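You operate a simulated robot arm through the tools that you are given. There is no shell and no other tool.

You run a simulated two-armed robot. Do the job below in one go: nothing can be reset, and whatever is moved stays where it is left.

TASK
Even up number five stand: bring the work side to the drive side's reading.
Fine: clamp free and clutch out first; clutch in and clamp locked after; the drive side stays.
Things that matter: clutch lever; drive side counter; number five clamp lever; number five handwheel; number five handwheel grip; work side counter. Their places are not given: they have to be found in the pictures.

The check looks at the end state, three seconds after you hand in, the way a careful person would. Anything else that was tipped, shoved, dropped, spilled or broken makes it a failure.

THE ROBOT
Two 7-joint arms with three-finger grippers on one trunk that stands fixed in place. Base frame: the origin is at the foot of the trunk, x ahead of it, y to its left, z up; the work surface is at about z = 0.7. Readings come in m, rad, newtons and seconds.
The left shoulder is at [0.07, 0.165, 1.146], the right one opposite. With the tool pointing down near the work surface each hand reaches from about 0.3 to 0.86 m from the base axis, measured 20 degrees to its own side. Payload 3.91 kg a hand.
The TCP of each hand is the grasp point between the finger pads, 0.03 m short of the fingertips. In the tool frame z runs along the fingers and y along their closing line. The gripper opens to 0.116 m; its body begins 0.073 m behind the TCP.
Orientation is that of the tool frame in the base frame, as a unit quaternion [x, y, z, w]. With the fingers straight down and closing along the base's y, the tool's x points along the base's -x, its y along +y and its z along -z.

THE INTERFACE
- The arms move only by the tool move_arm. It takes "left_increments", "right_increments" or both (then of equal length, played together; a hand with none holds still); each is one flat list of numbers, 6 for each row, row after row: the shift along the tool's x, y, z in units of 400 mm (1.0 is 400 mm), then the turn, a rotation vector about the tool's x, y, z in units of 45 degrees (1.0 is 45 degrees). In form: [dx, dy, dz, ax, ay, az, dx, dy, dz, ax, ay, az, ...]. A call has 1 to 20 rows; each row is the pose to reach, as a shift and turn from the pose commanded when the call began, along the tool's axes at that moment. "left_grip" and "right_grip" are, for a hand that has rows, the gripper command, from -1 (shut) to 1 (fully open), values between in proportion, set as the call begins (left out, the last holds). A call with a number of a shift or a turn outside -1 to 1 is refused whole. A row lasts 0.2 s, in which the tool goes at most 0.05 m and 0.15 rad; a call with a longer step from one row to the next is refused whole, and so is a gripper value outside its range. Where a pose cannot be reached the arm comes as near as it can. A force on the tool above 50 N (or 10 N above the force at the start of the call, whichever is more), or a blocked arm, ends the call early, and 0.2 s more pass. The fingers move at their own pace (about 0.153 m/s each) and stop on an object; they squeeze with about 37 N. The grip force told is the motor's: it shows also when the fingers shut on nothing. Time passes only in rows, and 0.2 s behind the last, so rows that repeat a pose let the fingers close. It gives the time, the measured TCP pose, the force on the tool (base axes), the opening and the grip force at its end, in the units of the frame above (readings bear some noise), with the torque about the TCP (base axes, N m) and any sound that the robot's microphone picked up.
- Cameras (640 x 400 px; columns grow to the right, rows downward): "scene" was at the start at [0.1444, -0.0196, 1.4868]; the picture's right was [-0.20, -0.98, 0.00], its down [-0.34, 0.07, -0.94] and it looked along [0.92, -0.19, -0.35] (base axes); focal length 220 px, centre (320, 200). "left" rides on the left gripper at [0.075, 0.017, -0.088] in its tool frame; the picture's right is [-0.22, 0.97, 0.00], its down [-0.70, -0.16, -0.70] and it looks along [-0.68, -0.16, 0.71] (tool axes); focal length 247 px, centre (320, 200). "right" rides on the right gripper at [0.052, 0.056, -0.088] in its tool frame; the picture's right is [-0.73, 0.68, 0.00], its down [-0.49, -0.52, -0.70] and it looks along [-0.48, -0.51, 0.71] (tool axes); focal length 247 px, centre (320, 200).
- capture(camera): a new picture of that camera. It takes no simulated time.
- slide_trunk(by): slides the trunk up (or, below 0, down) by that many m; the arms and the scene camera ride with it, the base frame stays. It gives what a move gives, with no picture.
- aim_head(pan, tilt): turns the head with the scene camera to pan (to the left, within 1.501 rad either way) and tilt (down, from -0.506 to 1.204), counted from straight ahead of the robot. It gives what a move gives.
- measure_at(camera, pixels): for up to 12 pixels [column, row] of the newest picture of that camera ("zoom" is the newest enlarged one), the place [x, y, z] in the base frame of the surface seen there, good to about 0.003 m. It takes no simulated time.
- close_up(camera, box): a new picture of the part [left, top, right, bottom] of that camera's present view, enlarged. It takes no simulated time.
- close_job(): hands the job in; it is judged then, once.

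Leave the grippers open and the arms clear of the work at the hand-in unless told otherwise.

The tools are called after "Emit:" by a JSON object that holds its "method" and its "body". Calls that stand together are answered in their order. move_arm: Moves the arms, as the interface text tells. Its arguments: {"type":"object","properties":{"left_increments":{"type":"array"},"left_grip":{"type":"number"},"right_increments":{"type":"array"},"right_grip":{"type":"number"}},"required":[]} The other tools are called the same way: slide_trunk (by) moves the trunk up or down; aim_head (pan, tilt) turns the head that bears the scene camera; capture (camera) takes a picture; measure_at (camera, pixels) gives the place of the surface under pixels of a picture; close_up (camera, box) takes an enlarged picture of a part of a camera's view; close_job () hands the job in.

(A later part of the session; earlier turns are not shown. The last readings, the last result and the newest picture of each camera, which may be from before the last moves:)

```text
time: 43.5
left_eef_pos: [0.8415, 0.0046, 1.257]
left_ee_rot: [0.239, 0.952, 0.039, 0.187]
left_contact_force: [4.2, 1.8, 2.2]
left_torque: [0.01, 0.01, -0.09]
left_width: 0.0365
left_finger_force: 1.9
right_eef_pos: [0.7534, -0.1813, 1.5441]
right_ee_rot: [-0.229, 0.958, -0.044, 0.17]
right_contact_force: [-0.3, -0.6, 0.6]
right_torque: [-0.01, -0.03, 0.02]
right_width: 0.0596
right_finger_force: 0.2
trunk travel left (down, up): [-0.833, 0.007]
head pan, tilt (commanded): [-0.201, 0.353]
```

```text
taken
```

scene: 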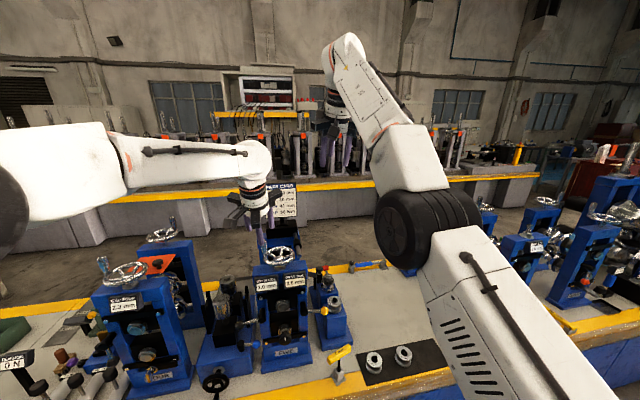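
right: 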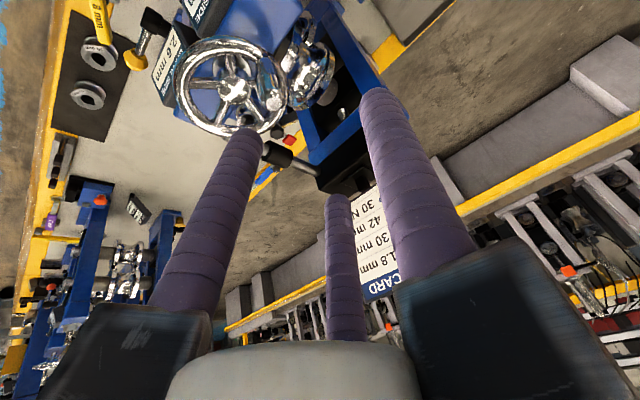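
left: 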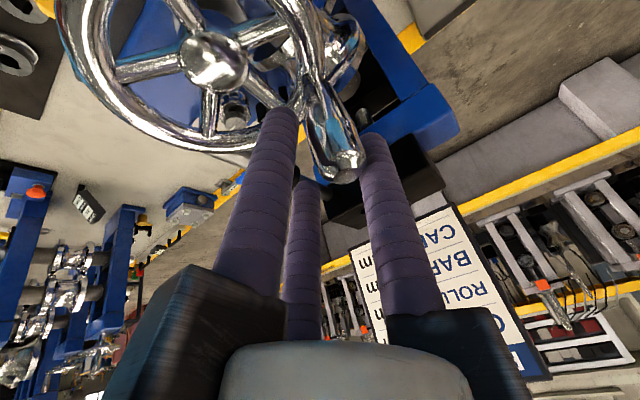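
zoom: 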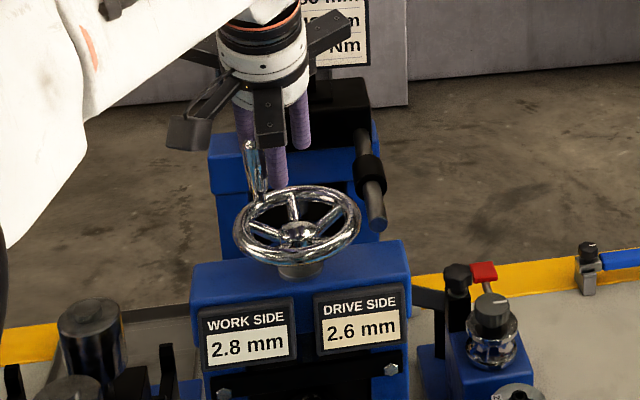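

The work side still reads 2.8, and the grip is drifting toward the gap between two fingers at (340,165) in the left view. I will measure where the grip is before tightening the hold.

Emit:
{"method": "close_up", "body": {"camera": "scene", "box": [265, 220, 315, 275]}}

Emit:
{"method": "measure_at", "body": {"camera": "left", "pixels": [[338, 160], [325, 140], [320, 120], [212, 62], [210, 148], [80, 60]]}}

```text
7.27 times, centred on (290, 248) of scene
```

zoom: 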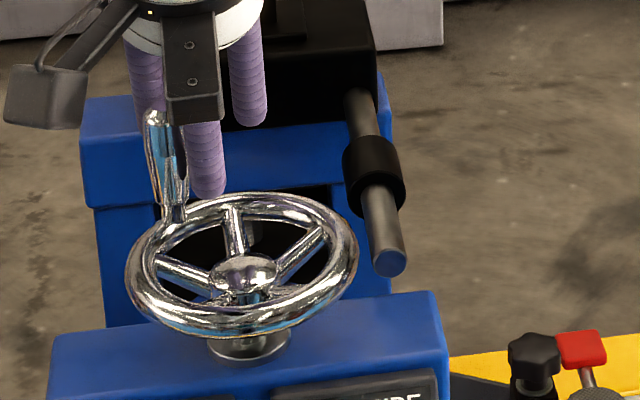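

```text
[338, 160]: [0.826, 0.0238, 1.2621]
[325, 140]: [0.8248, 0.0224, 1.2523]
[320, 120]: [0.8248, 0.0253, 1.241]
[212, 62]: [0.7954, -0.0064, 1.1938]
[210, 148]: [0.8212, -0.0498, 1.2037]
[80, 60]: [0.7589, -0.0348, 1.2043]
```

The grip stayed at about (0.833, 0.0185), 50 degrees around, while the fingers slipped past it. I will open the fingers to 6 cm and re-centre on the grip.

Emit:
{"method": "move_arm", "body": {"left_increments": [0, 0, 0, 0, 0, 0, 0, 0, 0, 0, 0, 0, 0.017, 0.011, -0.0042, 0, 0, 0, 0.0337, 0.0213, -0.0084, 0, 0, 0, 0.0337, 0.0213, -0.0084, 0, 0, 0], "left_grip": 0.05}}

Emit:
{"method": "capture", "body": {"camera": "left"}}

Emit:
{"method": "close_up", "body": {"camera": "scene", "box": [235, 200, 335, 300]}}

```text
time: 44.7
left_eef_pos: [0.8328, 0.0174, 1.2567]
left_ee_rot: [0.24, 0.952, 0.04, 0.187]
left_contact_force: [-0.5, 0.3, -0.2]
left_torque: [0.02, -0.01, 0.0]
left_width: 0.0609
left_finger_force: 0.1
right_eef_pos: [0.7524, -0.1843, 1.5444]
right_ee_rot: [-0.228, 0.957, -0.043, 0.171]
right_contact_force: [-0.2, -0.4, -0.5]
right_torque: [0.0, 0.05, 0.01]
right_width: 0.0597
right_finger_force: 0.0
trunk travel left (down, up): [-0.833, 0.007]
head pan, tilt (commanded): [-0.201, 0.353]
```

```text
taken
```

left: 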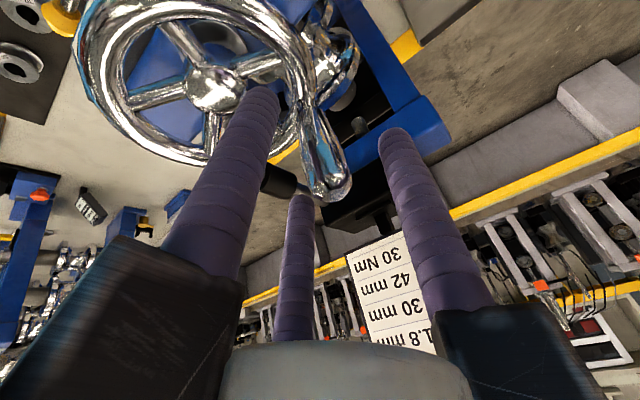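

```text
4.00 times, centred on (285, 250) of scene
```

zoom: 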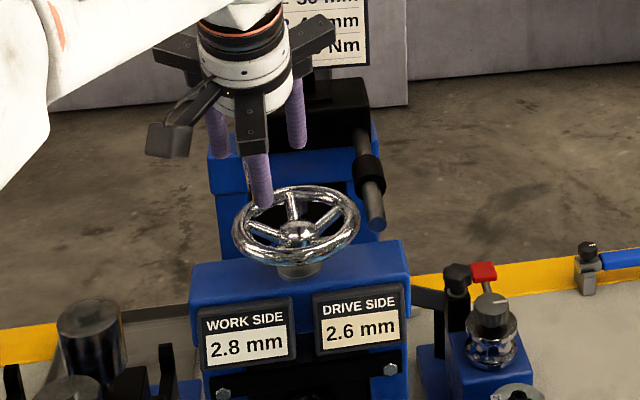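

The grip is back inside the three fingers, at (335,185). I will nudge the hand onto it and close the fingers fully so it cannot slip out.

Emit:
{"method": "move_arm", "body": {"left_increments": [-0.002, 0.011, 0.0027, 0, 0, 0, -0.002, 0.011, 0.0027, 0, 0, 0, -0.002, 0.011, 0.0027, 0, 0, 0], "left_grip": -1}}

Emit:
{"method": "capture", "body": {"camera": "left"}}

Emit:
{"method": "close_up", "body": {"camera": "scene", "box": [235, 200, 335, 300]}}

```text
time: 45.5
left_eef_pos: [0.8324, 0.0177, 1.2544]
left_ee_rot: [0.241, 0.952, 0.039, 0.185]
left_contact_force: [-17.9, -13.8, -11.3]
left_torque: [-0.22, 0.88, -0.1]
left_width: 0.0236
left_finger_force: 45.0
right_eef_pos: [0.75, -0.1855, 1.5448]
right_ee_rot: [-0.228, 0.958, -0.042, 0.171]
right_contact_force: [-0.6, 0.2, 0.7]
right_torque: [0.02, 0.02, 0.0]
right_width: 0.0597
right_finger_force: 0.0
trunk travel left (down, up): [-0.833, 0.007]
head pan, tilt (commanded): [-0.201, 0.353]
```

```text
taken
```

left: 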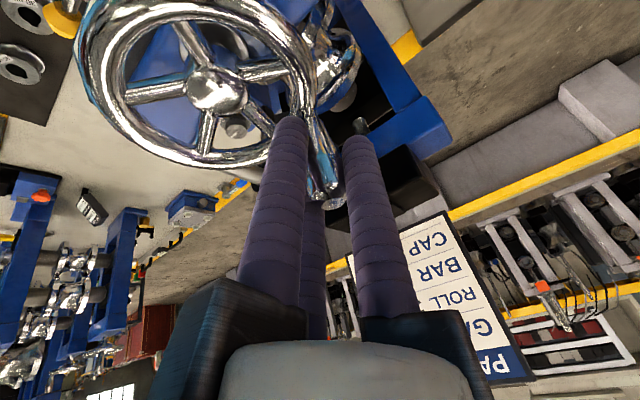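

```text
4.00 times, centred on (285, 250) of scene
```

zoom: 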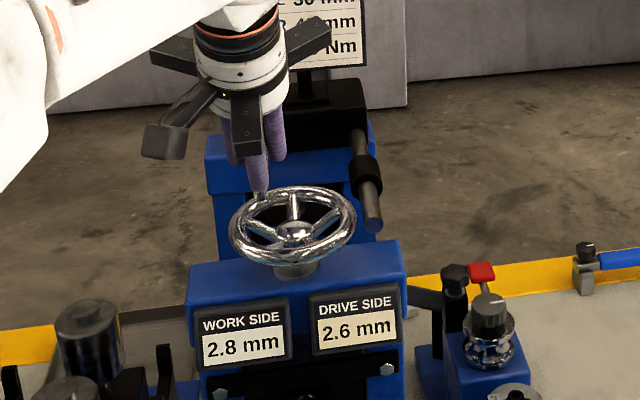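

The hand is pulling the grip outward with about 22 N because it is 4 to 5 mm off the grip circle. I will shift it inward by that amount and loosen the fingers to 2.6 cm, enough to hold the grip captive without squeezing. Then I will check whether the stand moved.

Emit:
{"method": "move_arm", "body": {"left_increments": [0.0032, -0.0108, -0.0032, 0, 0, 0, 0.0032, -0.0108, -0.0032, 0, 0, 0], "left_grip": -0.55}}

Emit:
{"method": "capture", "body": {"camera": "left"}}

Emit:
{"method": "close_up", "body": {"camera": "scene", "box": [235, 200, 335, 300]}}

Emit:
{"method": "measure_at", "body": {"camera": "zoom", "pixels": [[210, 295], [385, 265], [300, 235], [235, 235], [355, 225], [590, 270], [90, 310]]}}

```text
time: 46.1
left_eef_pos: [0.8315, 0.0188, 1.2567]
left_ee_rot: [0.24, 0.952, 0.041, 0.188]
left_contact_force: [0.3, 0.2, 0.1]
left_torque: [0.06, -0.01, 0.02]
left_width: 0.0259
left_finger_force: 0.1
right_eef_pos: [0.7519, -0.1834, 1.5439]
right_ee_rot: [-0.228, 0.957, -0.043, 0.171]
right_contact_force: [0.6, -1.1, 0.1]
right_torque: [0.01, -0.01, 0.01]
right_width: 0.0596
right_finger_force: 0.0
trunk travel left (down, up): [-0.833, 0.007]
head pan, tilt (commanded): [-0.201, 0.353]
```

```text
taken
```

left: 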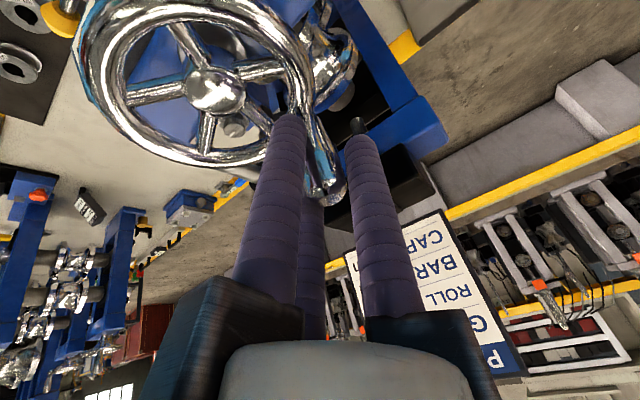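

```text
4.00 times, centred on (285, 250) of scene
```

zoom: 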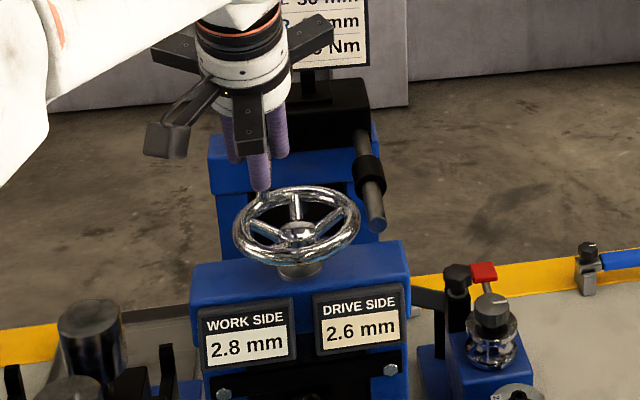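

```text
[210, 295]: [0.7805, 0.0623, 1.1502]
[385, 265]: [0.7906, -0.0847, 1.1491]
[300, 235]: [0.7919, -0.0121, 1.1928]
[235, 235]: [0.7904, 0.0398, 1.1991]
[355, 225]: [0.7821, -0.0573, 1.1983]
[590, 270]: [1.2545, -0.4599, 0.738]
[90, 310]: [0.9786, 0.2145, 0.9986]
```

The force is gone and the picture is back to where it was, so that was only head sway and the stand has not moved. I will turn clockwise another 10 degrees around the refined centre (0.797, -0.0105).

Emit:
{"method": "move_arm", "body": {"left_increments": [-0.0092, -0.0045, 0.0025, 0, 0, 0, -0.0175, -0.0096, 0.0047, 0, 0, 0, -0.0175, -0.0096, 0.0047, 0, 0, 0], "left_grip": -0.55}}

Emit:
{"method": "close_up", "body": {"camera": "scene", "box": [235, 200, 335, 300]}}

Emit:
{"method": "capture", "body": {"camera": "left"}}

```text
time: 46.9
left_eef_pos: [0.8351, 0.0114, 1.2573]
left_ee_rot: [0.24, 0.952, 0.04, 0.187]
left_contact_force: [0.9, 0.0, -0.4]
left_torque: [0.0, 0.0, 0.0]
left_width: 0.0264
left_finger_force: 0.2
right_eef_pos: [0.7519, -0.1825, 1.5458]
right_ee_rot: [-0.227, 0.958, -0.043, 0.17]
right_contact_force: [0.9, 0.7, 0.2]
right_torque: [-0.01, -0.05, 0.06]
right_width: 0.0597
right_finger_force: 0.1
trunk travel left (down, up): [-0.833, 0.007]
head pan, tilt (commanded): [-0.201, 0.353]
```

```text
4.00 times, centred on (285, 250) of scene
```

zoom: 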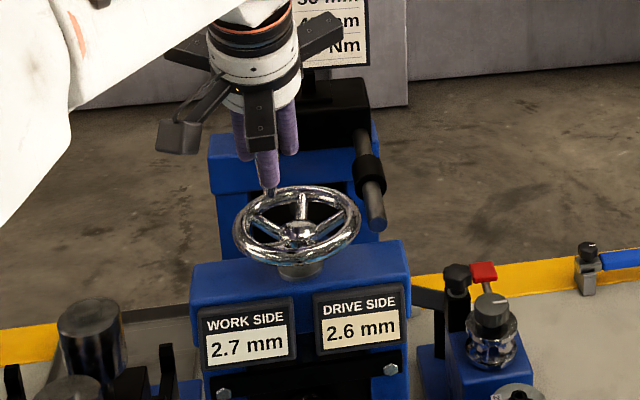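

```text
taken
```

left: 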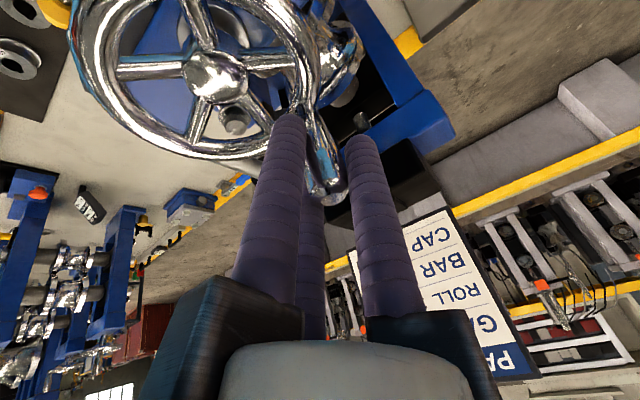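

The work side reads 2.7 at about 60 degrees around, which suggests about 2 mm per turn. I will go on in 5-degree steps to find where it changes to 2.6.

Emit:
{"method": "move_arm", "body": {"left_increments": [-0.004, -0.0029, 0.0009, 0, 0, 0, -0.0079, -0.0058, 0.0018, 0, 0, 0, -0.0079, -0.0058, 0.0018, 0, 0, 0], "left_grip": -0.55}}

Emit:
{"method": "close_up", "body": {"camera": "scene", "box": [235, 200, 335, 300]}}

```text
time: 47.7
left_eef_pos: [0.8372, 0.0074, 1.2557]
left_ee_rot: [0.24, 0.952, 0.039, 0.187]
left_contact_force: [-1.9, -0.2, 0.2]
left_torque: [-0.01, 0.04, 0.0]
left_width: 0.0269
left_finger_force: 0.5
right_eef_pos: [0.7519, -0.1828, 1.5438]
right_ee_rot: [-0.228, 0.958, -0.043, 0.171]
right_contact_force: [-0.5, -0.1, 0.2]
right_torque: [0.02, -0.04, 0.01]
right_width: 0.0598
right_finger_force: 0.0
trunk travel left (down, up): [-0.833, 0.007]
head pan, tilt (commanded): [-0.201, 0.353]
```

```text
4.00 times, centred on (285, 250) of scene
```

zoom: 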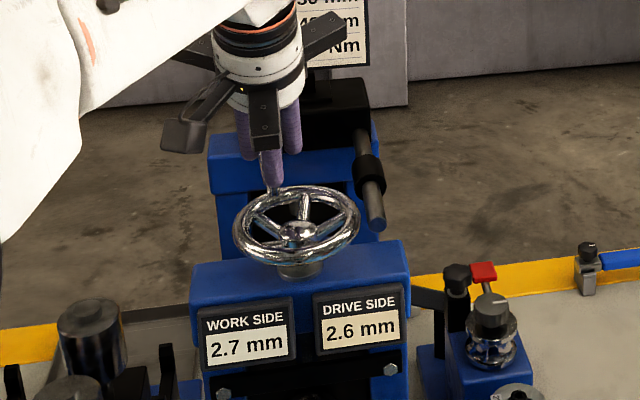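

Still 2.7. Next 5 degrees.

Emit:
{"method": "move_arm", "body": {"left_increments": [-0.0037, -0.0032, 0.0008, 0, 0, 0, -0.0074, -0.0064, 0.0015, 0, 0, 0, -0.0074, -0.0064, 0.0015, 0, 0, 0], "left_grip": -0.55}}

Emit:
{"method": "close_up", "body": {"camera": "scene", "box": [235, 200, 335, 300]}}

```text
time: 48.5
left_eef_pos: [0.8408, 0.0027, 1.2554]
left_ee_rot: [0.24, 0.952, 0.039, 0.187]
left_contact_force: [0.3, -0.2, 0.9]
left_torque: [0.04, 0.0, 0.01]
left_width: 0.0269
left_finger_force: 0.1
right_eef_pos: [0.7531, -0.1836, 1.5456]
right_ee_rot: [-0.228, 0.958, -0.043, 0.171]
right_contact_force: [1.4, -0.6, 0.1]
right_torque: [0.0, 0.03, -0.03]
right_width: 0.0596
right_finger_force: 0.0
trunk travel left (down, up): [-0.833, 0.007]
head pan, tilt (commanded): [-0.201, 0.353]
```

```text
4.00 times, centred on (285, 250) of scene
```

zoom: 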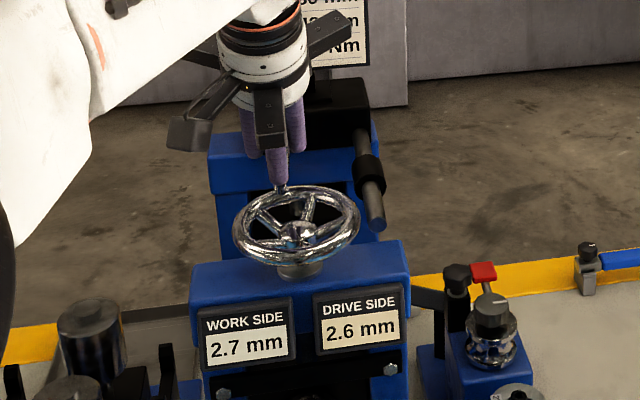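

Still 2.7. Next 5 degrees, to about 75.

Emit:
{"method": "move_arm", "body": {"left_increments": [-0.0035, -0.0035, 0.0006, 0, 0, 0, -0.0069, -0.0071, 0.0013, 0, 0, 0, -0.0069, -0.0071, 0.0013, 0, 0, 0], "left_grip": -0.55}}

Emit:
{"method": "close_up", "body": {"camera": "scene", "box": [235, 200, 335, 300]}}

Emit:
{"method": "capture", "body": {"camera": "left"}}

```text
time: 49.3
left_eef_pos: [0.8404, -0.0004, 1.2564]
left_ee_rot: [0.239, 0.952, 0.04, 0.188]
left_contact_force: [-1.4, -0.6, 0.1]
left_torque: [0.0, 0.02, 0.03]
left_width: 0.0269
left_finger_force: 0.2
right_eef_pos: [0.7516, -0.183, 1.5445]
right_ee_rot: [-0.228, 0.958, -0.043, 0.171]
right_contact_force: [-0.7, 0.0, 0.2]
right_torque: [-0.03, 0.01, 0.0]
right_width: 0.0597
right_finger_force: 0.1
trunk travel left (down, up): [-0.833, 0.007]
head pan, tilt (commanded): [-0.201, 0.353]
```

```text
4.00 times, centred on (285, 250) of scene
```

zoom: 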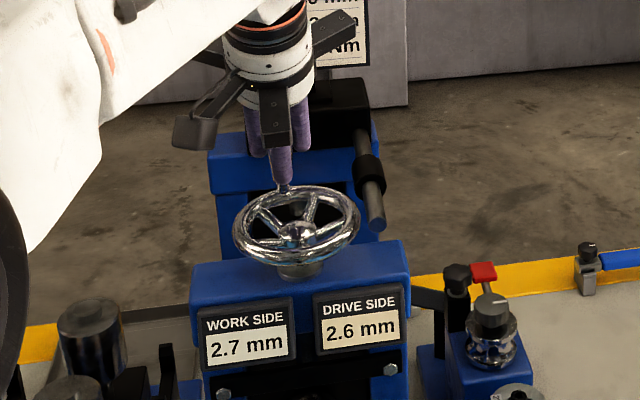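

```text
taken
```

left: 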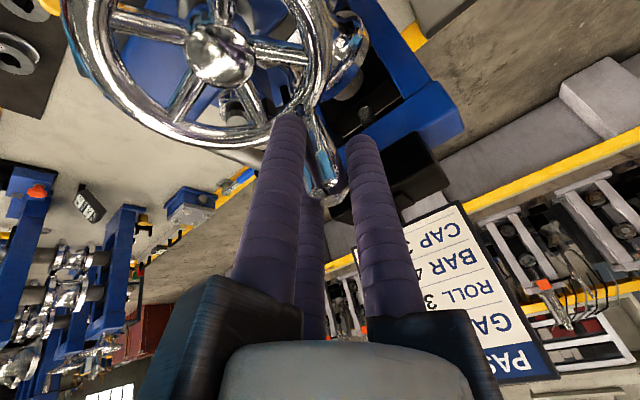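

Still 2.7. Next 5 degrees, to about 80.

Emit:
{"method": "move_arm", "body": {"left_increments": [-0.0032, -0.0038, 0.0005, 0, 0, 0, -0.0063, -0.0076, 0.0009, 0, 0, 0, -0.0063, -0.0076, 0.0009, 0, 0, 0], "left_grip": -0.55}}

Emit:
{"method": "close_up", "body": {"camera": "scene", "box": [235, 200, 335, 300]}}

```text
time: 50.1
left_eef_pos: [0.8431, -0.0037, 1.2555]
left_ee_rot: [0.24, 0.952, 0.04, 0.188]
left_contact_force: [-2.4, 0.0, 0.7]
left_torque: [-0.02, 0.08, -0.02]
left_width: 0.027
left_finger_force: 0.7
right_eef_pos: [0.7514, -0.1831, 1.5445]
right_ee_rot: [-0.228, 0.958, -0.043, 0.171]
right_contact_force: [-0.2, 0.7, -0.5]
right_torque: [-0.01, -0.03, 0.0]
right_width: 0.0597
right_finger_force: 0.0
trunk travel left (down, up): [-0.833, 0.007]
head pan, tilt (commanded): [-0.201, 0.353]
```

```text
4.00 times, centred on (285, 250) of scene
```

zoom: 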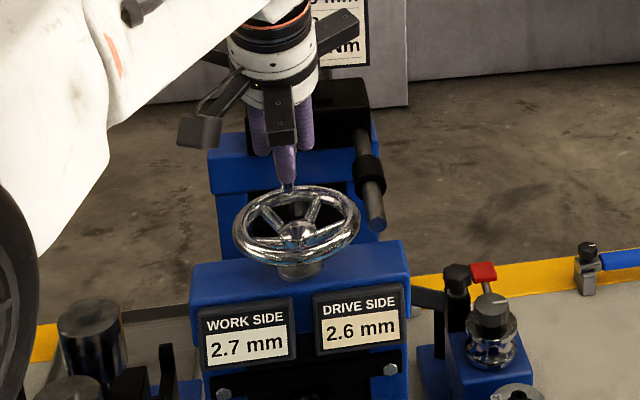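

Still 2.7. Next 5 degrees, to about 85.

Emit:
{"method": "move_arm", "body": {"left_increments": [-0.0028, -0.004, 0.0003, 0, 0, 0, -0.0057, -0.0081, 0.0006, 0, 0, 0, -0.0057, -0.0081, 0.0006, 0, 0, 0], "left_grip": -0.55}}

Emit:
{"method": "close_up", "body": {"camera": "scene", "box": [235, 200, 335, 300]}}

```text
time: 50.9
left_eef_pos: [0.8408, -0.0068, 1.2561]
left_ee_rot: [0.24, 0.951, 0.039, 0.188]
left_contact_force: [-1.1, -1.0, 0.6]
left_torque: [-0.05, 0.0, 0.0]
left_width: 0.0269
left_finger_force: 0.4
right_eef_pos: [0.7514, -0.1844, 1.5446]
right_ee_rot: [-0.228, 0.958, -0.043, 0.171]
right_contact_force: [0.8, -0.3, -0.1]
right_torque: [0.0, -0.02, 0.0]
right_width: 0.0596
right_finger_force: 0.0
trunk travel left (down, up): [-0.833, 0.007]
head pan, tilt (commanded): [-0.201, 0.353]
```

```text
4.00 times, centred on (285, 250) of scene
```

zoom: 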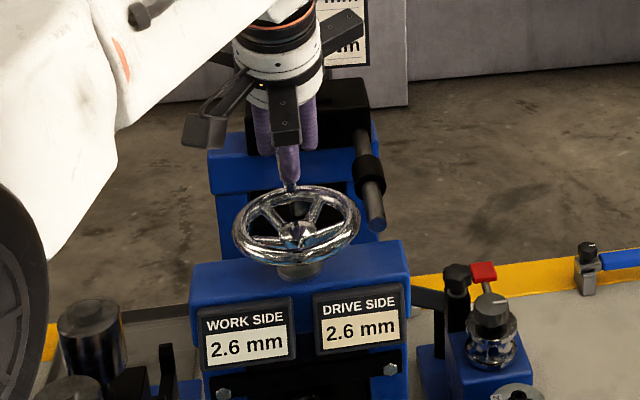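

The work side has just changed to 2.6, between 80 and 85 degrees around. To get to the middle of the 2.6 range I will go on in 5-degree steps and watch for the next change.

Emit:
{"method": "move_arm", "body": {"left_increments": [-0.0025, -0.0043, 0.0002, 0, 0, 0, -0.005, -0.0086, 0.0003, 0, 0, 0, -0.005, -0.0086, 0.0003, 0, 0, 0], "left_grip": -0.55}}

Emit:
{"method": "close_up", "body": {"camera": "scene", "box": [235, 200, 335, 300]}}

Emit:
{"method": "capture", "body": {"camera": "left"}}

```text
time: 51.7
left_eef_pos: [0.8428, -0.0107, 1.2563]
left_ee_rot: [0.241, 0.952, 0.039, 0.187]
left_contact_force: [0.1, 1.1, 1.3]
left_torque: [-0.01, 0.01, 0.0]
left_width: 0.0268
left_finger_force: 0.4
right_eef_pos: [0.7518, -0.1828, 1.5448]
right_ee_rot: [-0.228, 0.958, -0.043, 0.17]
right_contact_force: [0.0, 0.1, 0.5]
right_torque: [0.01, 0.02, 0.01]
right_width: 0.0596
right_finger_force: 0.0
trunk travel left (down, up): [-0.833, 0.007]
head pan, tilt (commanded): [-0.201, 0.353]
```

```text
4.00 times, centred on (285, 250) of scene
```

zoom: 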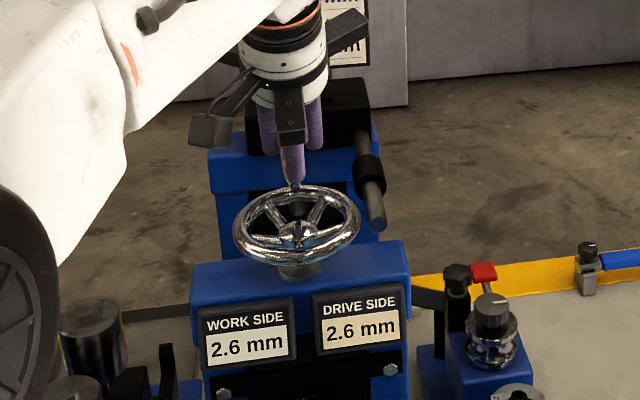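

```text
taken
```

left: 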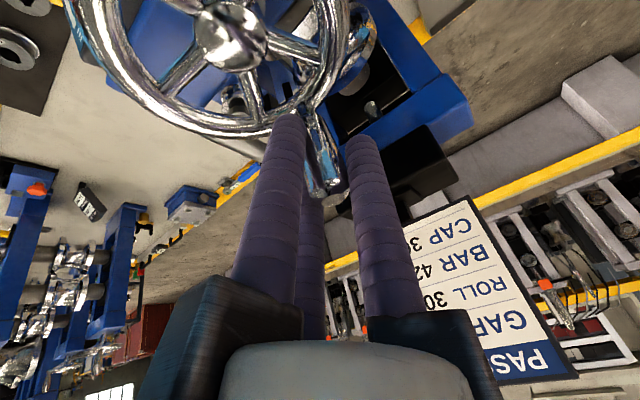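

Still 2.6 at 90 degrees. Next 5 degrees.

Emit:
{"method": "move_arm", "body": {"left_increments": [-0.0022, -0.0045, 0, 0, 0, 0, -0.0043, -0.0089, 0, 0, 0, 0, -0.0043, -0.0089, 0, 0, 0, 0], "left_grip": -0.55}}

Emit:
{"method": "close_up", "body": {"camera": "scene", "box": [235, 200, 335, 300]}}

```text
time: 52.5
left_eef_pos: [0.8427, -0.0154, 1.2559]
left_ee_rot: [0.24, 0.952, 0.04, 0.188]
left_contact_force: [-0.3, 0.3, 0.2]
left_torque: [0.03, 0.02, -0.01]
left_width: 0.0269
left_finger_force: 1.0
right_eef_pos: [0.7521, -0.1834, 1.5453]
right_ee_rot: [-0.227, 0.958, -0.044, 0.17]
right_contact_force: [0.8, 1.1, 0.0]
right_torque: [-0.04, 0.02, 0.01]
right_width: 0.0597
right_finger_force: 0.0
trunk travel left (down, up): [-0.833, 0.007]
head pan, tilt (commanded): [-0.201, 0.353]
```

```text
4.00 times, centred on (285, 250) of scene
```

zoom: 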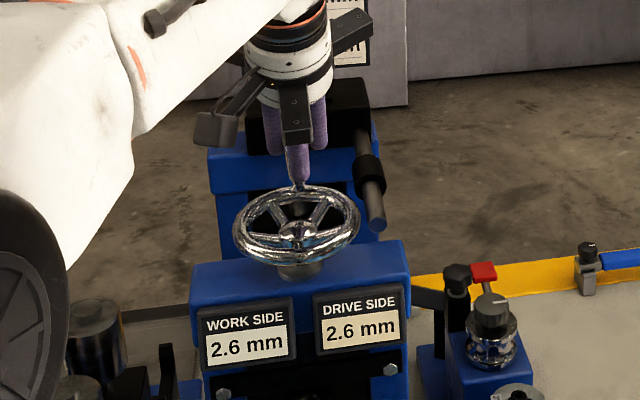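

Still 2.6 at 95 degrees. Next, 100.

Emit:
{"method": "move_arm", "body": {"left_increments": [-0.0018, -0.0046, -0.0002, 0, 0, 0, -0.0036, -0.0093, -0.0004, 0, 0, 0, -0.0036, -0.0093, -0.0004, 0, 0, 0], "left_grip": -0.55}}

Emit:
{"method": "close_up", "body": {"camera": "scene", "box": [235, 200, 335, 300]}}

```text
time: 53.3
left_eef_pos: [0.8412, -0.0193, 1.2578]
left_ee_rot: [0.24, 0.952, 0.04, 0.187]
left_contact_force: [-0.7, 0.4, 0.0]
left_torque: [-0.01, 0.05, 0.01]
left_width: 0.027
left_finger_force: 0.5
right_eef_pos: [0.7516, -0.1829, 1.5437]
right_ee_rot: [-0.228, 0.958, -0.043, 0.171]
right_contact_force: [0.2, -0.3, -0.2]
right_torque: [0.02, 0.0, 0.0]
right_width: 0.0595
right_finger_force: 0.0
trunk travel left (down, up): [-0.833, 0.007]
head pan, tilt (commanded): [-0.201, 0.353]
```

```text
4.00 times, centred on (285, 250) of scene
```

zoom: 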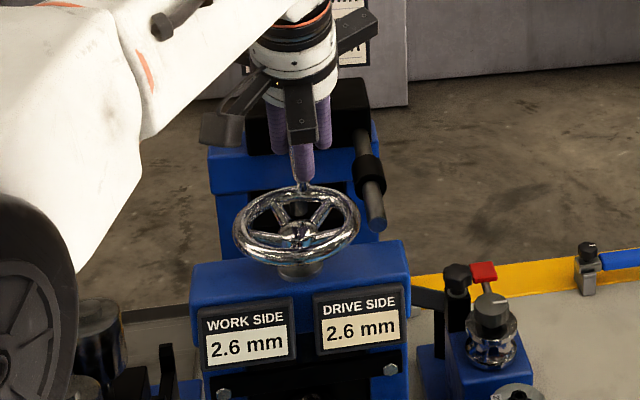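

Still 2.6 at 100 degrees. Next, 105.

Emit:
{"method": "move_arm", "body": {"left_increments": [-0.0014, -0.0047, -0.0003, 0, 0, 0, -0.0028, -0.0095, -0.0007, 0, 0, 0, -0.0028, -0.0095, -0.0007, 0, 0, 0], "left_grip": -0.55}}

Emit:
{"method": "close_up", "body": {"camera": "scene", "box": [235, 200, 335, 300]}}

```text
time: 54.1
left_eef_pos: [0.8411, -0.022, 1.2566]
left_ee_rot: [0.24, 0.952, 0.04, 0.187]
left_contact_force: [0.7, 1.6, 0.4]
left_torque: [-0.01, 0.0, -0.04]
left_width: 0.0267
left_finger_force: 0.2
right_eef_pos: [0.753, -0.1829, 1.5444]
right_ee_rot: [-0.228, 0.958, -0.043, 0.17]
right_contact_force: [0.1, -0.6, -0.1]
right_torque: [-0.01, -0.01, 0.0]
right_width: 0.0596
right_finger_force: 0.2
trunk travel left (down, up): [-0.833, 0.007]
head pan, tilt (commanded): [-0.201, 0.353]
```

```text
4.00 times, centred on (285, 250) of scene
```

zoom: 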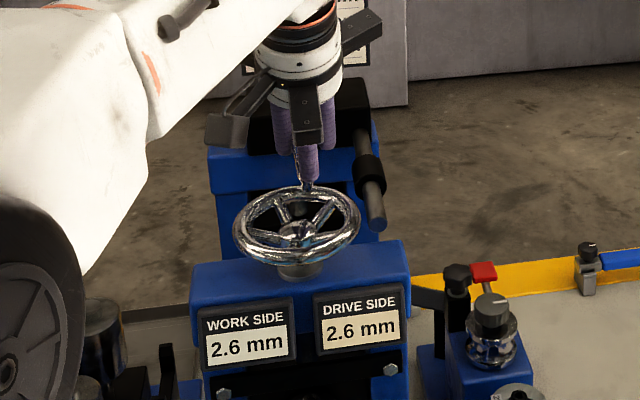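

Still 2.6 at 105 degrees. Next, 110.

Emit:
{"method": "move_arm", "body": {"left_increments": [-0.001, -0.0048, -0.0005, 0, 0, 0, -0.002, -0.0097, -0.001, 0, 0, 0, -0.002, -0.0097, -0.001, 0, 0, 0], "left_grip": -0.55}}

Emit:
{"method": "close_up", "body": {"camera": "scene", "box": [235, 200, 335, 300]}}

Emit:
{"method": "capture", "body": {"camera": "left"}}

```text
time: 54.9
left_eef_pos: [0.8385, -0.027, 1.2556]
left_ee_rot: [0.24, 0.952, 0.04, 0.187]
left_contact_force: [-0.4, 0.3, -0.4]
left_torque: [-0.01, -0.01, -0.01]
left_width: 0.0262
left_finger_force: 0.2
right_eef_pos: [0.7531, -0.1827, 1.5448]
right_ee_rot: [-0.229, 0.958, -0.043, 0.17]
right_contact_force: [0.6, 0.0, 1.5]
right_torque: [0.01, 0.01, 0.01]
right_width: 0.0596
right_finger_force: 0.0
trunk travel left (down, up): [-0.833, 0.007]
head pan, tilt (commanded): [-0.201, 0.353]
```

```text
4.00 times, centred on (285, 250) of scene
```

zoom: 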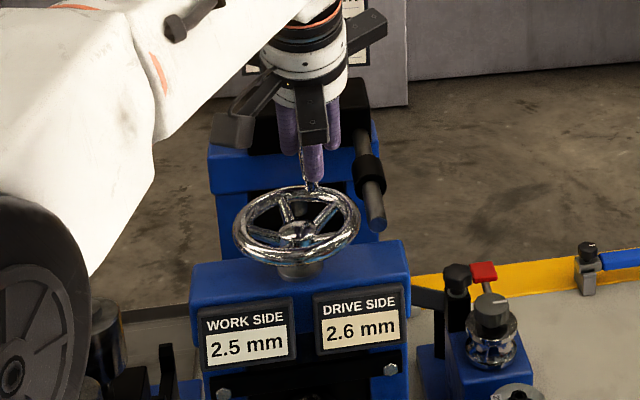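

```text
taken
```

left: 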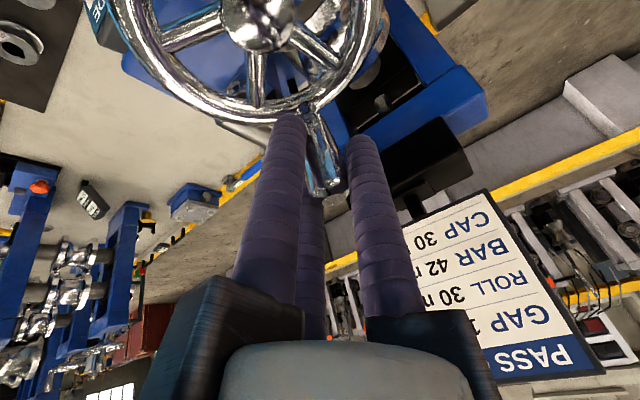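

It changed to 2.5 between 105 and 110 degrees, so the 2.6 range runs from about 82 to 107 and its middle is near 95. Allowing for the slack in the fingers, I will turn back to a commanded 92 degrees.

Emit:
{"method": "move_arm", "body": {"left_increments": [0.0021, 0.0087, 0.0008, 0, 0, 0, 0.0042, 0.0173, 0.0016, 0, 0, 0, 0.0073, 0.0257, 0.002, 0, 0, 0, 0.0109, 0.0339, 0.0021, 0, 0, 0, 0.0109, 0.0339, 0.0021, 0, 0, 0], "left_grip": -0.55}}

Emit:
{"method": "close_up", "body": {"camera": "scene", "box": [235, 200, 335, 300]}}

Emit:
{"method": "capture", "body": {"camera": "left"}}

```text
time: 56.1
left_eef_pos: [0.841, -0.014, 1.2556]
left_ee_rot: [0.241, 0.952, 0.04, 0.187]
left_contact_force: [-0.6, -1.4, -1.2]
left_torque: [0.06, 0.02, 0.0]
left_width: 0.0271
left_finger_force: 0.7
right_eef_pos: [0.7528, -0.1823, 1.5449]
right_ee_rot: [-0.228, 0.958, -0.044, 0.171]
right_contact_force: [0.3, -0.3, 0.3]
right_torque: [-0.03, 0.01, -0.01]
right_width: 0.0599
right_finger_force: 0.1
trunk travel left (down, up): [-0.833, 0.007]
head pan, tilt (commanded): [-0.201, 0.353]
```

```text
4.00 times, centred on (285, 250) of scene
```

zoom: 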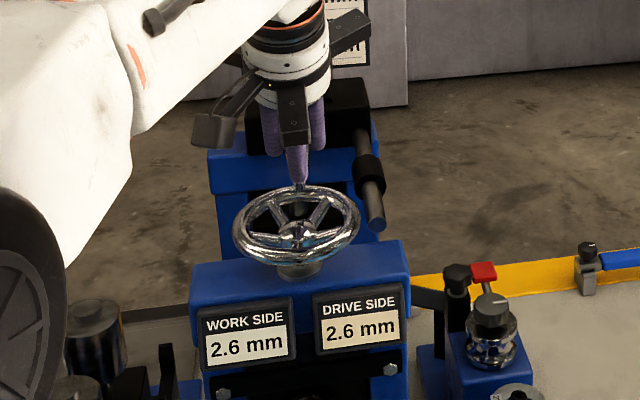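

```text
taken
```

left: 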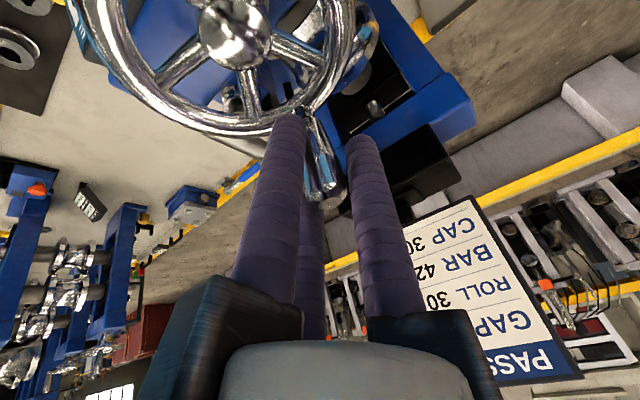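

Both counters read 2.6, and the spokes look the same as at the 95-degree position. I will open the fingers and withdraw along the tool axis, clear of the grip.

Emit:
{"method": "move_arm", "body": {"left_increments": [0, 0, 0, 0, 0, 0, 0, 0, 0, 0, 0, 0, 0, 0, -0.05, 0, 0, 0, 0, 0, -0.1, 0, 0, 0, 0, 0, -0.16, 0, 0, 0, 0, 0, -0.24, 0, 0, 0, 0, 0, -0.32, 0, 0, 0], "left_grip": 0.05}}

Emit:
{"method": "close_up", "body": {"camera": "scene", "box": [235, 200, 335, 300]}}

Emit:
{"method": "capture", "body": {"camera": "scene"}}

```text
time: 57.7
left_eef_pos: [0.7891, -0.0113, 1.3764]
left_ee_rot: [0.24, 0.952, 0.04, 0.188]
left_contact_force: [-0.2, 0.4, 0.2]
left_torque: [-0.01, -0.01, 0.03]
left_width: 0.0609
left_finger_force: 0.1
right_eef_pos: [0.7505, -0.1829, 1.5445]
right_ee_rot: [-0.229, 0.957, -0.043, 0.17]
right_contact_force: [-0.2, 0.6, 0.0]
right_torque: [-0.02, 0.0, 0.03]
right_width: 0.0597
right_finger_force: 0.0
trunk travel left (down, up): [-0.833, 0.007]
head pan, tilt (commanded): [-0.201, 0.353]
```

```text
4.00 times, centred on (285, 250) of scene
```

zoom: 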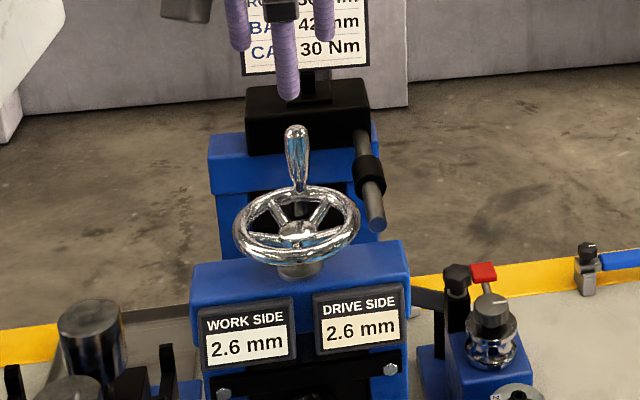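

```text
taken
```

scene: 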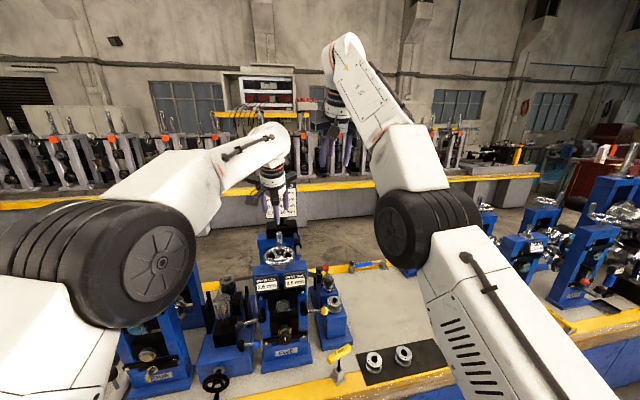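

The wheel is free and both counters hold at 2.6. I will measure the grip to confirm its angle.

Emit:
{"method": "measure_at", "body": {"camera": "zoom", "pixels": [[297, 135], [297, 150], [298, 165], [299, 180], [298, 235], [238, 235], [357, 225]]}}

```text
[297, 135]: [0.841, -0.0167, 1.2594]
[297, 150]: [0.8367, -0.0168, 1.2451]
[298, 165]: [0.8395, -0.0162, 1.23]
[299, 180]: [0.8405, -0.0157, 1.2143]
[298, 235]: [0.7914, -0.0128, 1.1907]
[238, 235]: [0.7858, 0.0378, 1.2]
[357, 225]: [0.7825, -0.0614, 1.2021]
```

The grip is about 89 degrees from where it began, and both counters read 2.6. Next come the levers: I will back the left hand off to about (0.66, 0.06, 1.40), pitching it back to 45 degrees.

Emit:
{"method": "move_arm", "body": {"left_increments": [0.066, 0.004, -0.034, -0.048, -0.09, 0, 0.132, 0.008, -0.068, -0.096, -0.18, 0, 0.198, 0.012, -0.102, -0.144, -0.27, 0, 0.264, 0.016, -0.136, -0.192, -0.36, 0, 0.33, 0.02, -0.17, -0.24, -0.451, 0], "left_grip": 0.05}}

```text
time: 58.9
left_eef_pos: [0.6607, 0.0598, 1.3949]
left_ee_rot: [0.219, 0.898, 0.076, 0.373]
left_contact_force: [0.1, 0.4, 0.9]
left_torque: [-0.08, 0.11, -0.11]
left_width: 0.061
left_finger_force: 0.0
right_eef_pos: [0.7505, -0.1798, 1.5473]
right_ee_rot: [-0.228, 0.958, -0.045, 0.17]
right_contact_force: [0.0, 0.4, -0.1]
right_torque: [-0.04, 0.02, 0.01]
right_width: 0.0598
right_finger_force: 0.1
trunk travel left (down, up): [-0.833, 0.007]
head pan, tilt (commanded): [-0.201, 0.353]
```

I will move the left hand back to about (0.50, 0.14, 1.36), clear in front of the stand, before lowering the trunk.

Emit:
{"method": "move_arm", "body": {"left_increments": [0.078, 0.003, -0.047, 0, 0, 0, 0.156, 0.007, -0.093, 0, 0, 0, 0.233, 0.01, -0.14, 0, 0, 0, 0.311, 0.014, -0.186, 0, 0, 0, 0.389, 0.017, -0.233, 0, 0, 0], "left_grip": 0.05}}

Emit:
{"method": "capture", "body": {"camera": "scene"}}

```text
time: 60.1
left_eef_pos: [0.5018, 0.1415, 1.3641]
left_ee_rot: [0.225, 0.896, 0.085, 0.375]
left_contact_force: [-0.4, -0.2, -0.4]
left_torque: [-0.04, -0.03, -0.03]
left_width: 0.061
left_finger_force: 0.2
right_eef_pos: [0.7496, -0.1796, 1.5467]
right_ee_rot: [-0.23, 0.957, -0.043, 0.17]
right_contact_force: [0.2, 0.8, 1.5]
right_torque: [-0.05, 0.02, -0.01]
right_width: 0.0596
right_finger_force: 0.1
trunk travel left (down, up): [-0.833, 0.007]
head pan, tilt (commanded): [-0.201, 0.353]
```

```text
taken
```

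scene: 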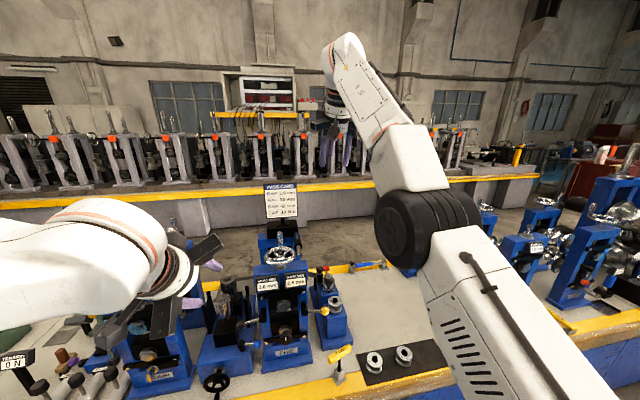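

Both hands are clear. I will lower the trunk by 0.15 m, back to its original height.

Emit:
{"method": "slide_trunk", "body": {"by": -0.15}}

```text
time: 61.9
left_eef_pos: [0.5021, 0.1388, 1.2144]
left_ee_rot: [0.225, 0.896, 0.085, 0.373]
left_contact_force: [0.8, 0.2, 0.0]
left_torque: [0.01, -0.01, 0.01]
left_width: 0.0609
left_finger_force: 0.1
right_eef_pos: [0.7514, -0.1834, 1.3935]
right_ee_rot: [-0.228, 0.957, -0.043, 0.171]
right_contact_force: [0.8, -0.3, 0.2]
right_torque: [0.02, 0.03, 0.01]
right_width: 0.0601
right_finger_force: 0.1
trunk travel left (down, up): [-0.683, 0.157]
head pan, tilt (commanded): [-0.201, 0.353]
```

The trunk is back down and the left hand is at (0.50, 0.14, 1.21). I will move it down and forward to about (0.577, 0.06, 0.995), keeping the 45-degree pitch.

Emit:
{"method": "move_arm", "body": {"left_increments": [0.023, -0.0486, 0.087, 0, 0, 0, 0.046, -0.097, 0.175, 0, 0, 0, 0.0685, -0.146, 0.262, 0, 0, 0, 0.091, -0.194, 0.349, 0, 0, 0, 0.114, -0.243, 0.437, 0, 0, 0, 0.137, -0.2915, 0.524, 0, 0, 0], "left_grip": 0.03}}

Emit:
{"method": "capture", "body": {"camera": "scene"}}

```text
time: 63.3
left_eef_pos: [0.5798, 0.0603, 0.9936]
left_ee_rot: [0.224, 0.896, 0.086, 0.373]
left_contact_force: [0.0, 0.1, 0.4]
left_torque: [-0.01, 0.04, -0.03]
left_width: 0.0595
left_finger_force: 0.0
right_eef_pos: [0.7543, -0.1837, 1.3932]
right_ee_rot: [-0.228, 0.958, -0.043, 0.169]
right_contact_force: [0.4, -0.3, -0.1]
right_torque: [0.01, 0.04, -0.02]
right_width: 0.0597
right_finger_force: 0.1
trunk travel left (down, up): [-0.683, 0.157]
head pan, tilt (commanded): [-0.201, 0.353]
```

```text
taken
```

scene: 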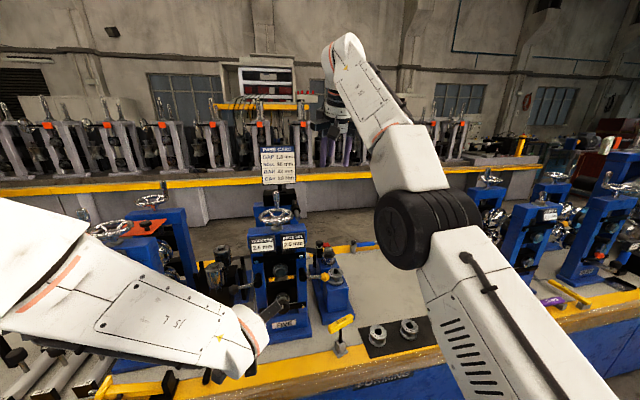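

The left hand reached (0.580, 0.060, 0.994). I will pitch it up to point straight ahead, in place.

Emit:
{"method": "move_arm", "body": {"left_increments": [0, 0, 0, -0.066, -0.124, 0, 0, 0, 0, -0.132, -0.249, 0, 0, 0, 0, -0.198, -0.373, 0, 0, 0, 0, -0.264, -0.497, 0, 0, 0, 0, -0.33, -0.622, 0, 0, 0, 0, -0.396, -0.746, 0], "left_grip": 0.03}}

Emit:
{"method": "capture", "body": {"camera": "scene"}}

```text
time: 64.7
left_eef_pos: [0.5801, 0.0577, 0.995]
left_ee_rot: [0.18, 0.726, 0.154, 0.645]
left_contact_force: [0.5, 0.7, -0.4]
left_torque: [0.02, 0.0, 0.01]
left_width: 0.0598
left_finger_force: 0.0
right_eef_pos: [0.7527, -0.1835, 1.394]
right_ee_rot: [-0.228, 0.958, -0.042, 0.171]
right_contact_force: [-0.6, -0.3, -0.6]
right_torque: [-0.01, -0.01, 0.0]
right_width: 0.0596
right_finger_force: 0.0
trunk travel left (down, up): [-0.683, 0.157]
head pan, tilt (commanded): [-0.201, 0.353]
```

```text
taken
```

scene: 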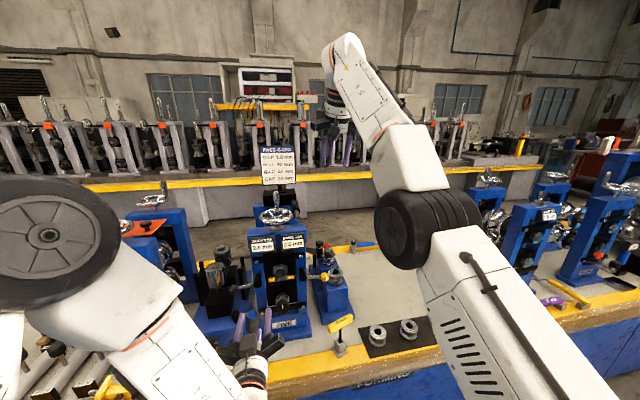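

The hand points straight ahead at (0.580, 0.058, 0.995). I will move it in front of the yellow lever's ball, to about (0.585, -0.150, 0.99), rolling it back 45 degrees.

Emit:
{"method": "move_arm", "body": {"left_increments": [-0.038, -0.078, 0.002, 0, 0, -0.167, -0.077, -0.156, 0.005, 0, 0, -0.333, -0.115, -0.233, 0.007, 0, 0, -0.5, -0.153, -0.311, 0.009, 0, 0, -0.667, -0.192, -0.389, 0.012, 0, 0, -0.833, -0.23, -0.467, 0.014, 0, 0, -1.0], "left_grip": 0.03}}

Emit:
{"method": "capture", "body": {"camera": "scene"}}

Emit:
{"method": "capture", "body": {"camera": "left"}}

```text
time: 66.1
left_eef_pos: [0.5823, -0.1502, 0.9914]
left_ee_rot: [-0.112, 0.74, -0.106, 0.655]
left_contact_force: [-0.2, -0.5, 0.3]
left_torque: [-0.01, 0.02, 0.05]
left_width: 0.0598
left_finger_force: 0.0
right_eef_pos: [0.7534, -0.1844, 1.3939]
right_ee_rot: [-0.228, 0.958, -0.042, 0.169]
right_contact_force: [1.3, 0.2, 0.7]
right_torque: [0.01, 0.03, 0.02]
right_width: 0.0598
right_finger_force: 0.1
trunk travel left (down, up): [-0.683, 0.157]
head pan, tilt (commanded): [-0.201, 0.353]
```

```text
taken
```

scene: 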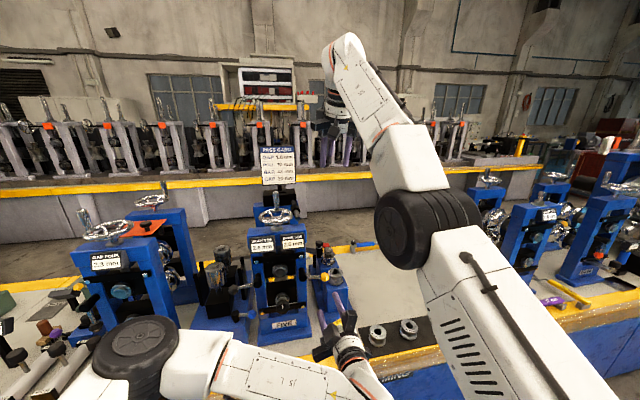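

```text
taken
```

left: 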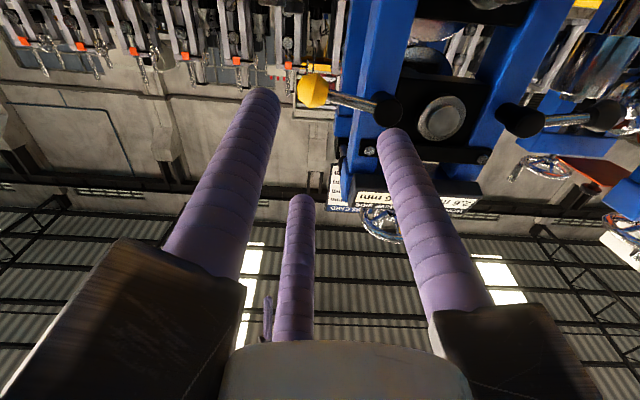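

The yellow ball shows at (312,90) in the left view. I will measure the ball, rod and hub to aim the fingers.

Emit:
{"method": "measure_at", "body": {"camera": "left", "pixels": [[312, 90], [345, 101], [392, 108], [522, 120], [570, 118], [605, 113]]}}

Emit:
{"method": "close_up", "body": {"camera": "scene", "box": [235, 225, 375, 365]}}

```text
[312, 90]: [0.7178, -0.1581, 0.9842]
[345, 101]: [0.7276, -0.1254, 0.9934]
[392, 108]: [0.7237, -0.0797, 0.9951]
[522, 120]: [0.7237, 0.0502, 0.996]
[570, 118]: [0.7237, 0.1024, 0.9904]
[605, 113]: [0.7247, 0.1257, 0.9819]
```

```text
2.86 times, centred on (305, 295) of scene
```

zoom: 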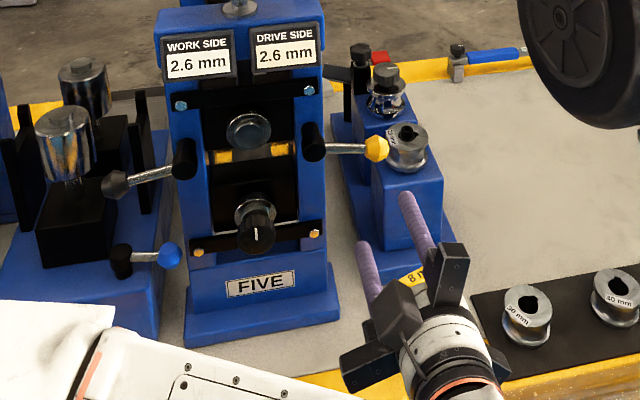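

The yellow ball is at about (0.735, -0.158, 0.989). I will roll the hand another 28 degrees so the rod lies between two fingers, then advance to (0.714, -0.158, 0.988) around the ball.

Emit:
{"method": "move_arm", "body": {"left_increments": [0, 0, 0, 0, 0, -0.155, 0, 0, 0, 0, 0, -0.311, -0.002, -0.003, 0.03, 0, 0, -0.467, -0.005, -0.007, 0.08, 0, 0, -0.622, -0.01, -0.012, 0.14, 0, 0, -0.622, -0.015, -0.018, 0.2, 0, 0, -0.622, -0.02, -0.023, 0.27, 0, 0, -0.622, -0.0235, -0.028, 0.3275, 0, 0, -0.622], "left_grip": 0.03}}

Emit:
{"method": "capture", "body": {"camera": "left"}}

Emit:
{"method": "close_up", "body": {"camera": "scene", "box": [235, 225, 375, 365]}}

```text
time: 67.9
left_eef_pos: [0.7131, -0.1583, 0.9867]
left_ee_rot: [-0.286, 0.692, -0.261, 0.61]
left_contact_force: [0.9, 0.8, -0.4]
left_torque: [0.0, -0.01, 0.01]
left_width: 0.0599
left_finger_force: 0.0
right_eef_pos: [0.7523, -0.1838, 1.3935]
right_ee_rot: [-0.228, 0.958, -0.042, 0.17]
right_contact_force: [-0.9, 0.1, 0.4]
right_torque: [0.01, 0.0, -0.01]
right_width: 0.0599
right_finger_force: 0.1
trunk travel left (down, up): [-0.683, 0.157]
head pan, tilt (commanded): [-0.201, 0.353]
```

```text
taken
```

left: 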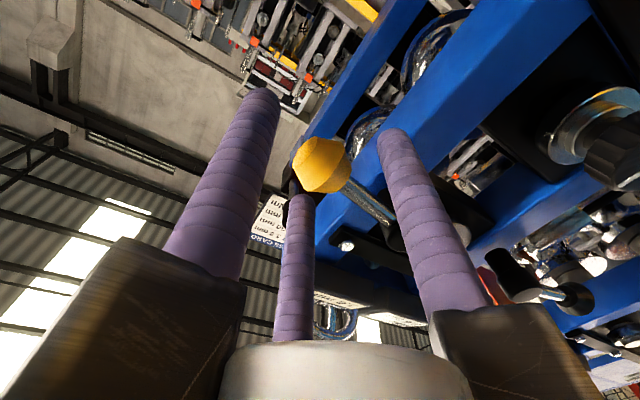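

```text
2.86 times, centred on (305, 295) of scene
```

zoom: 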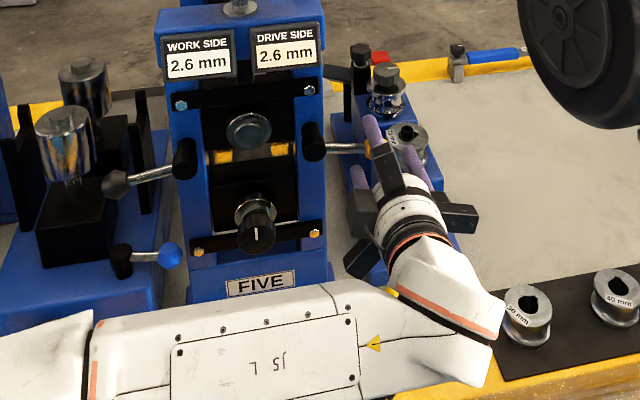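

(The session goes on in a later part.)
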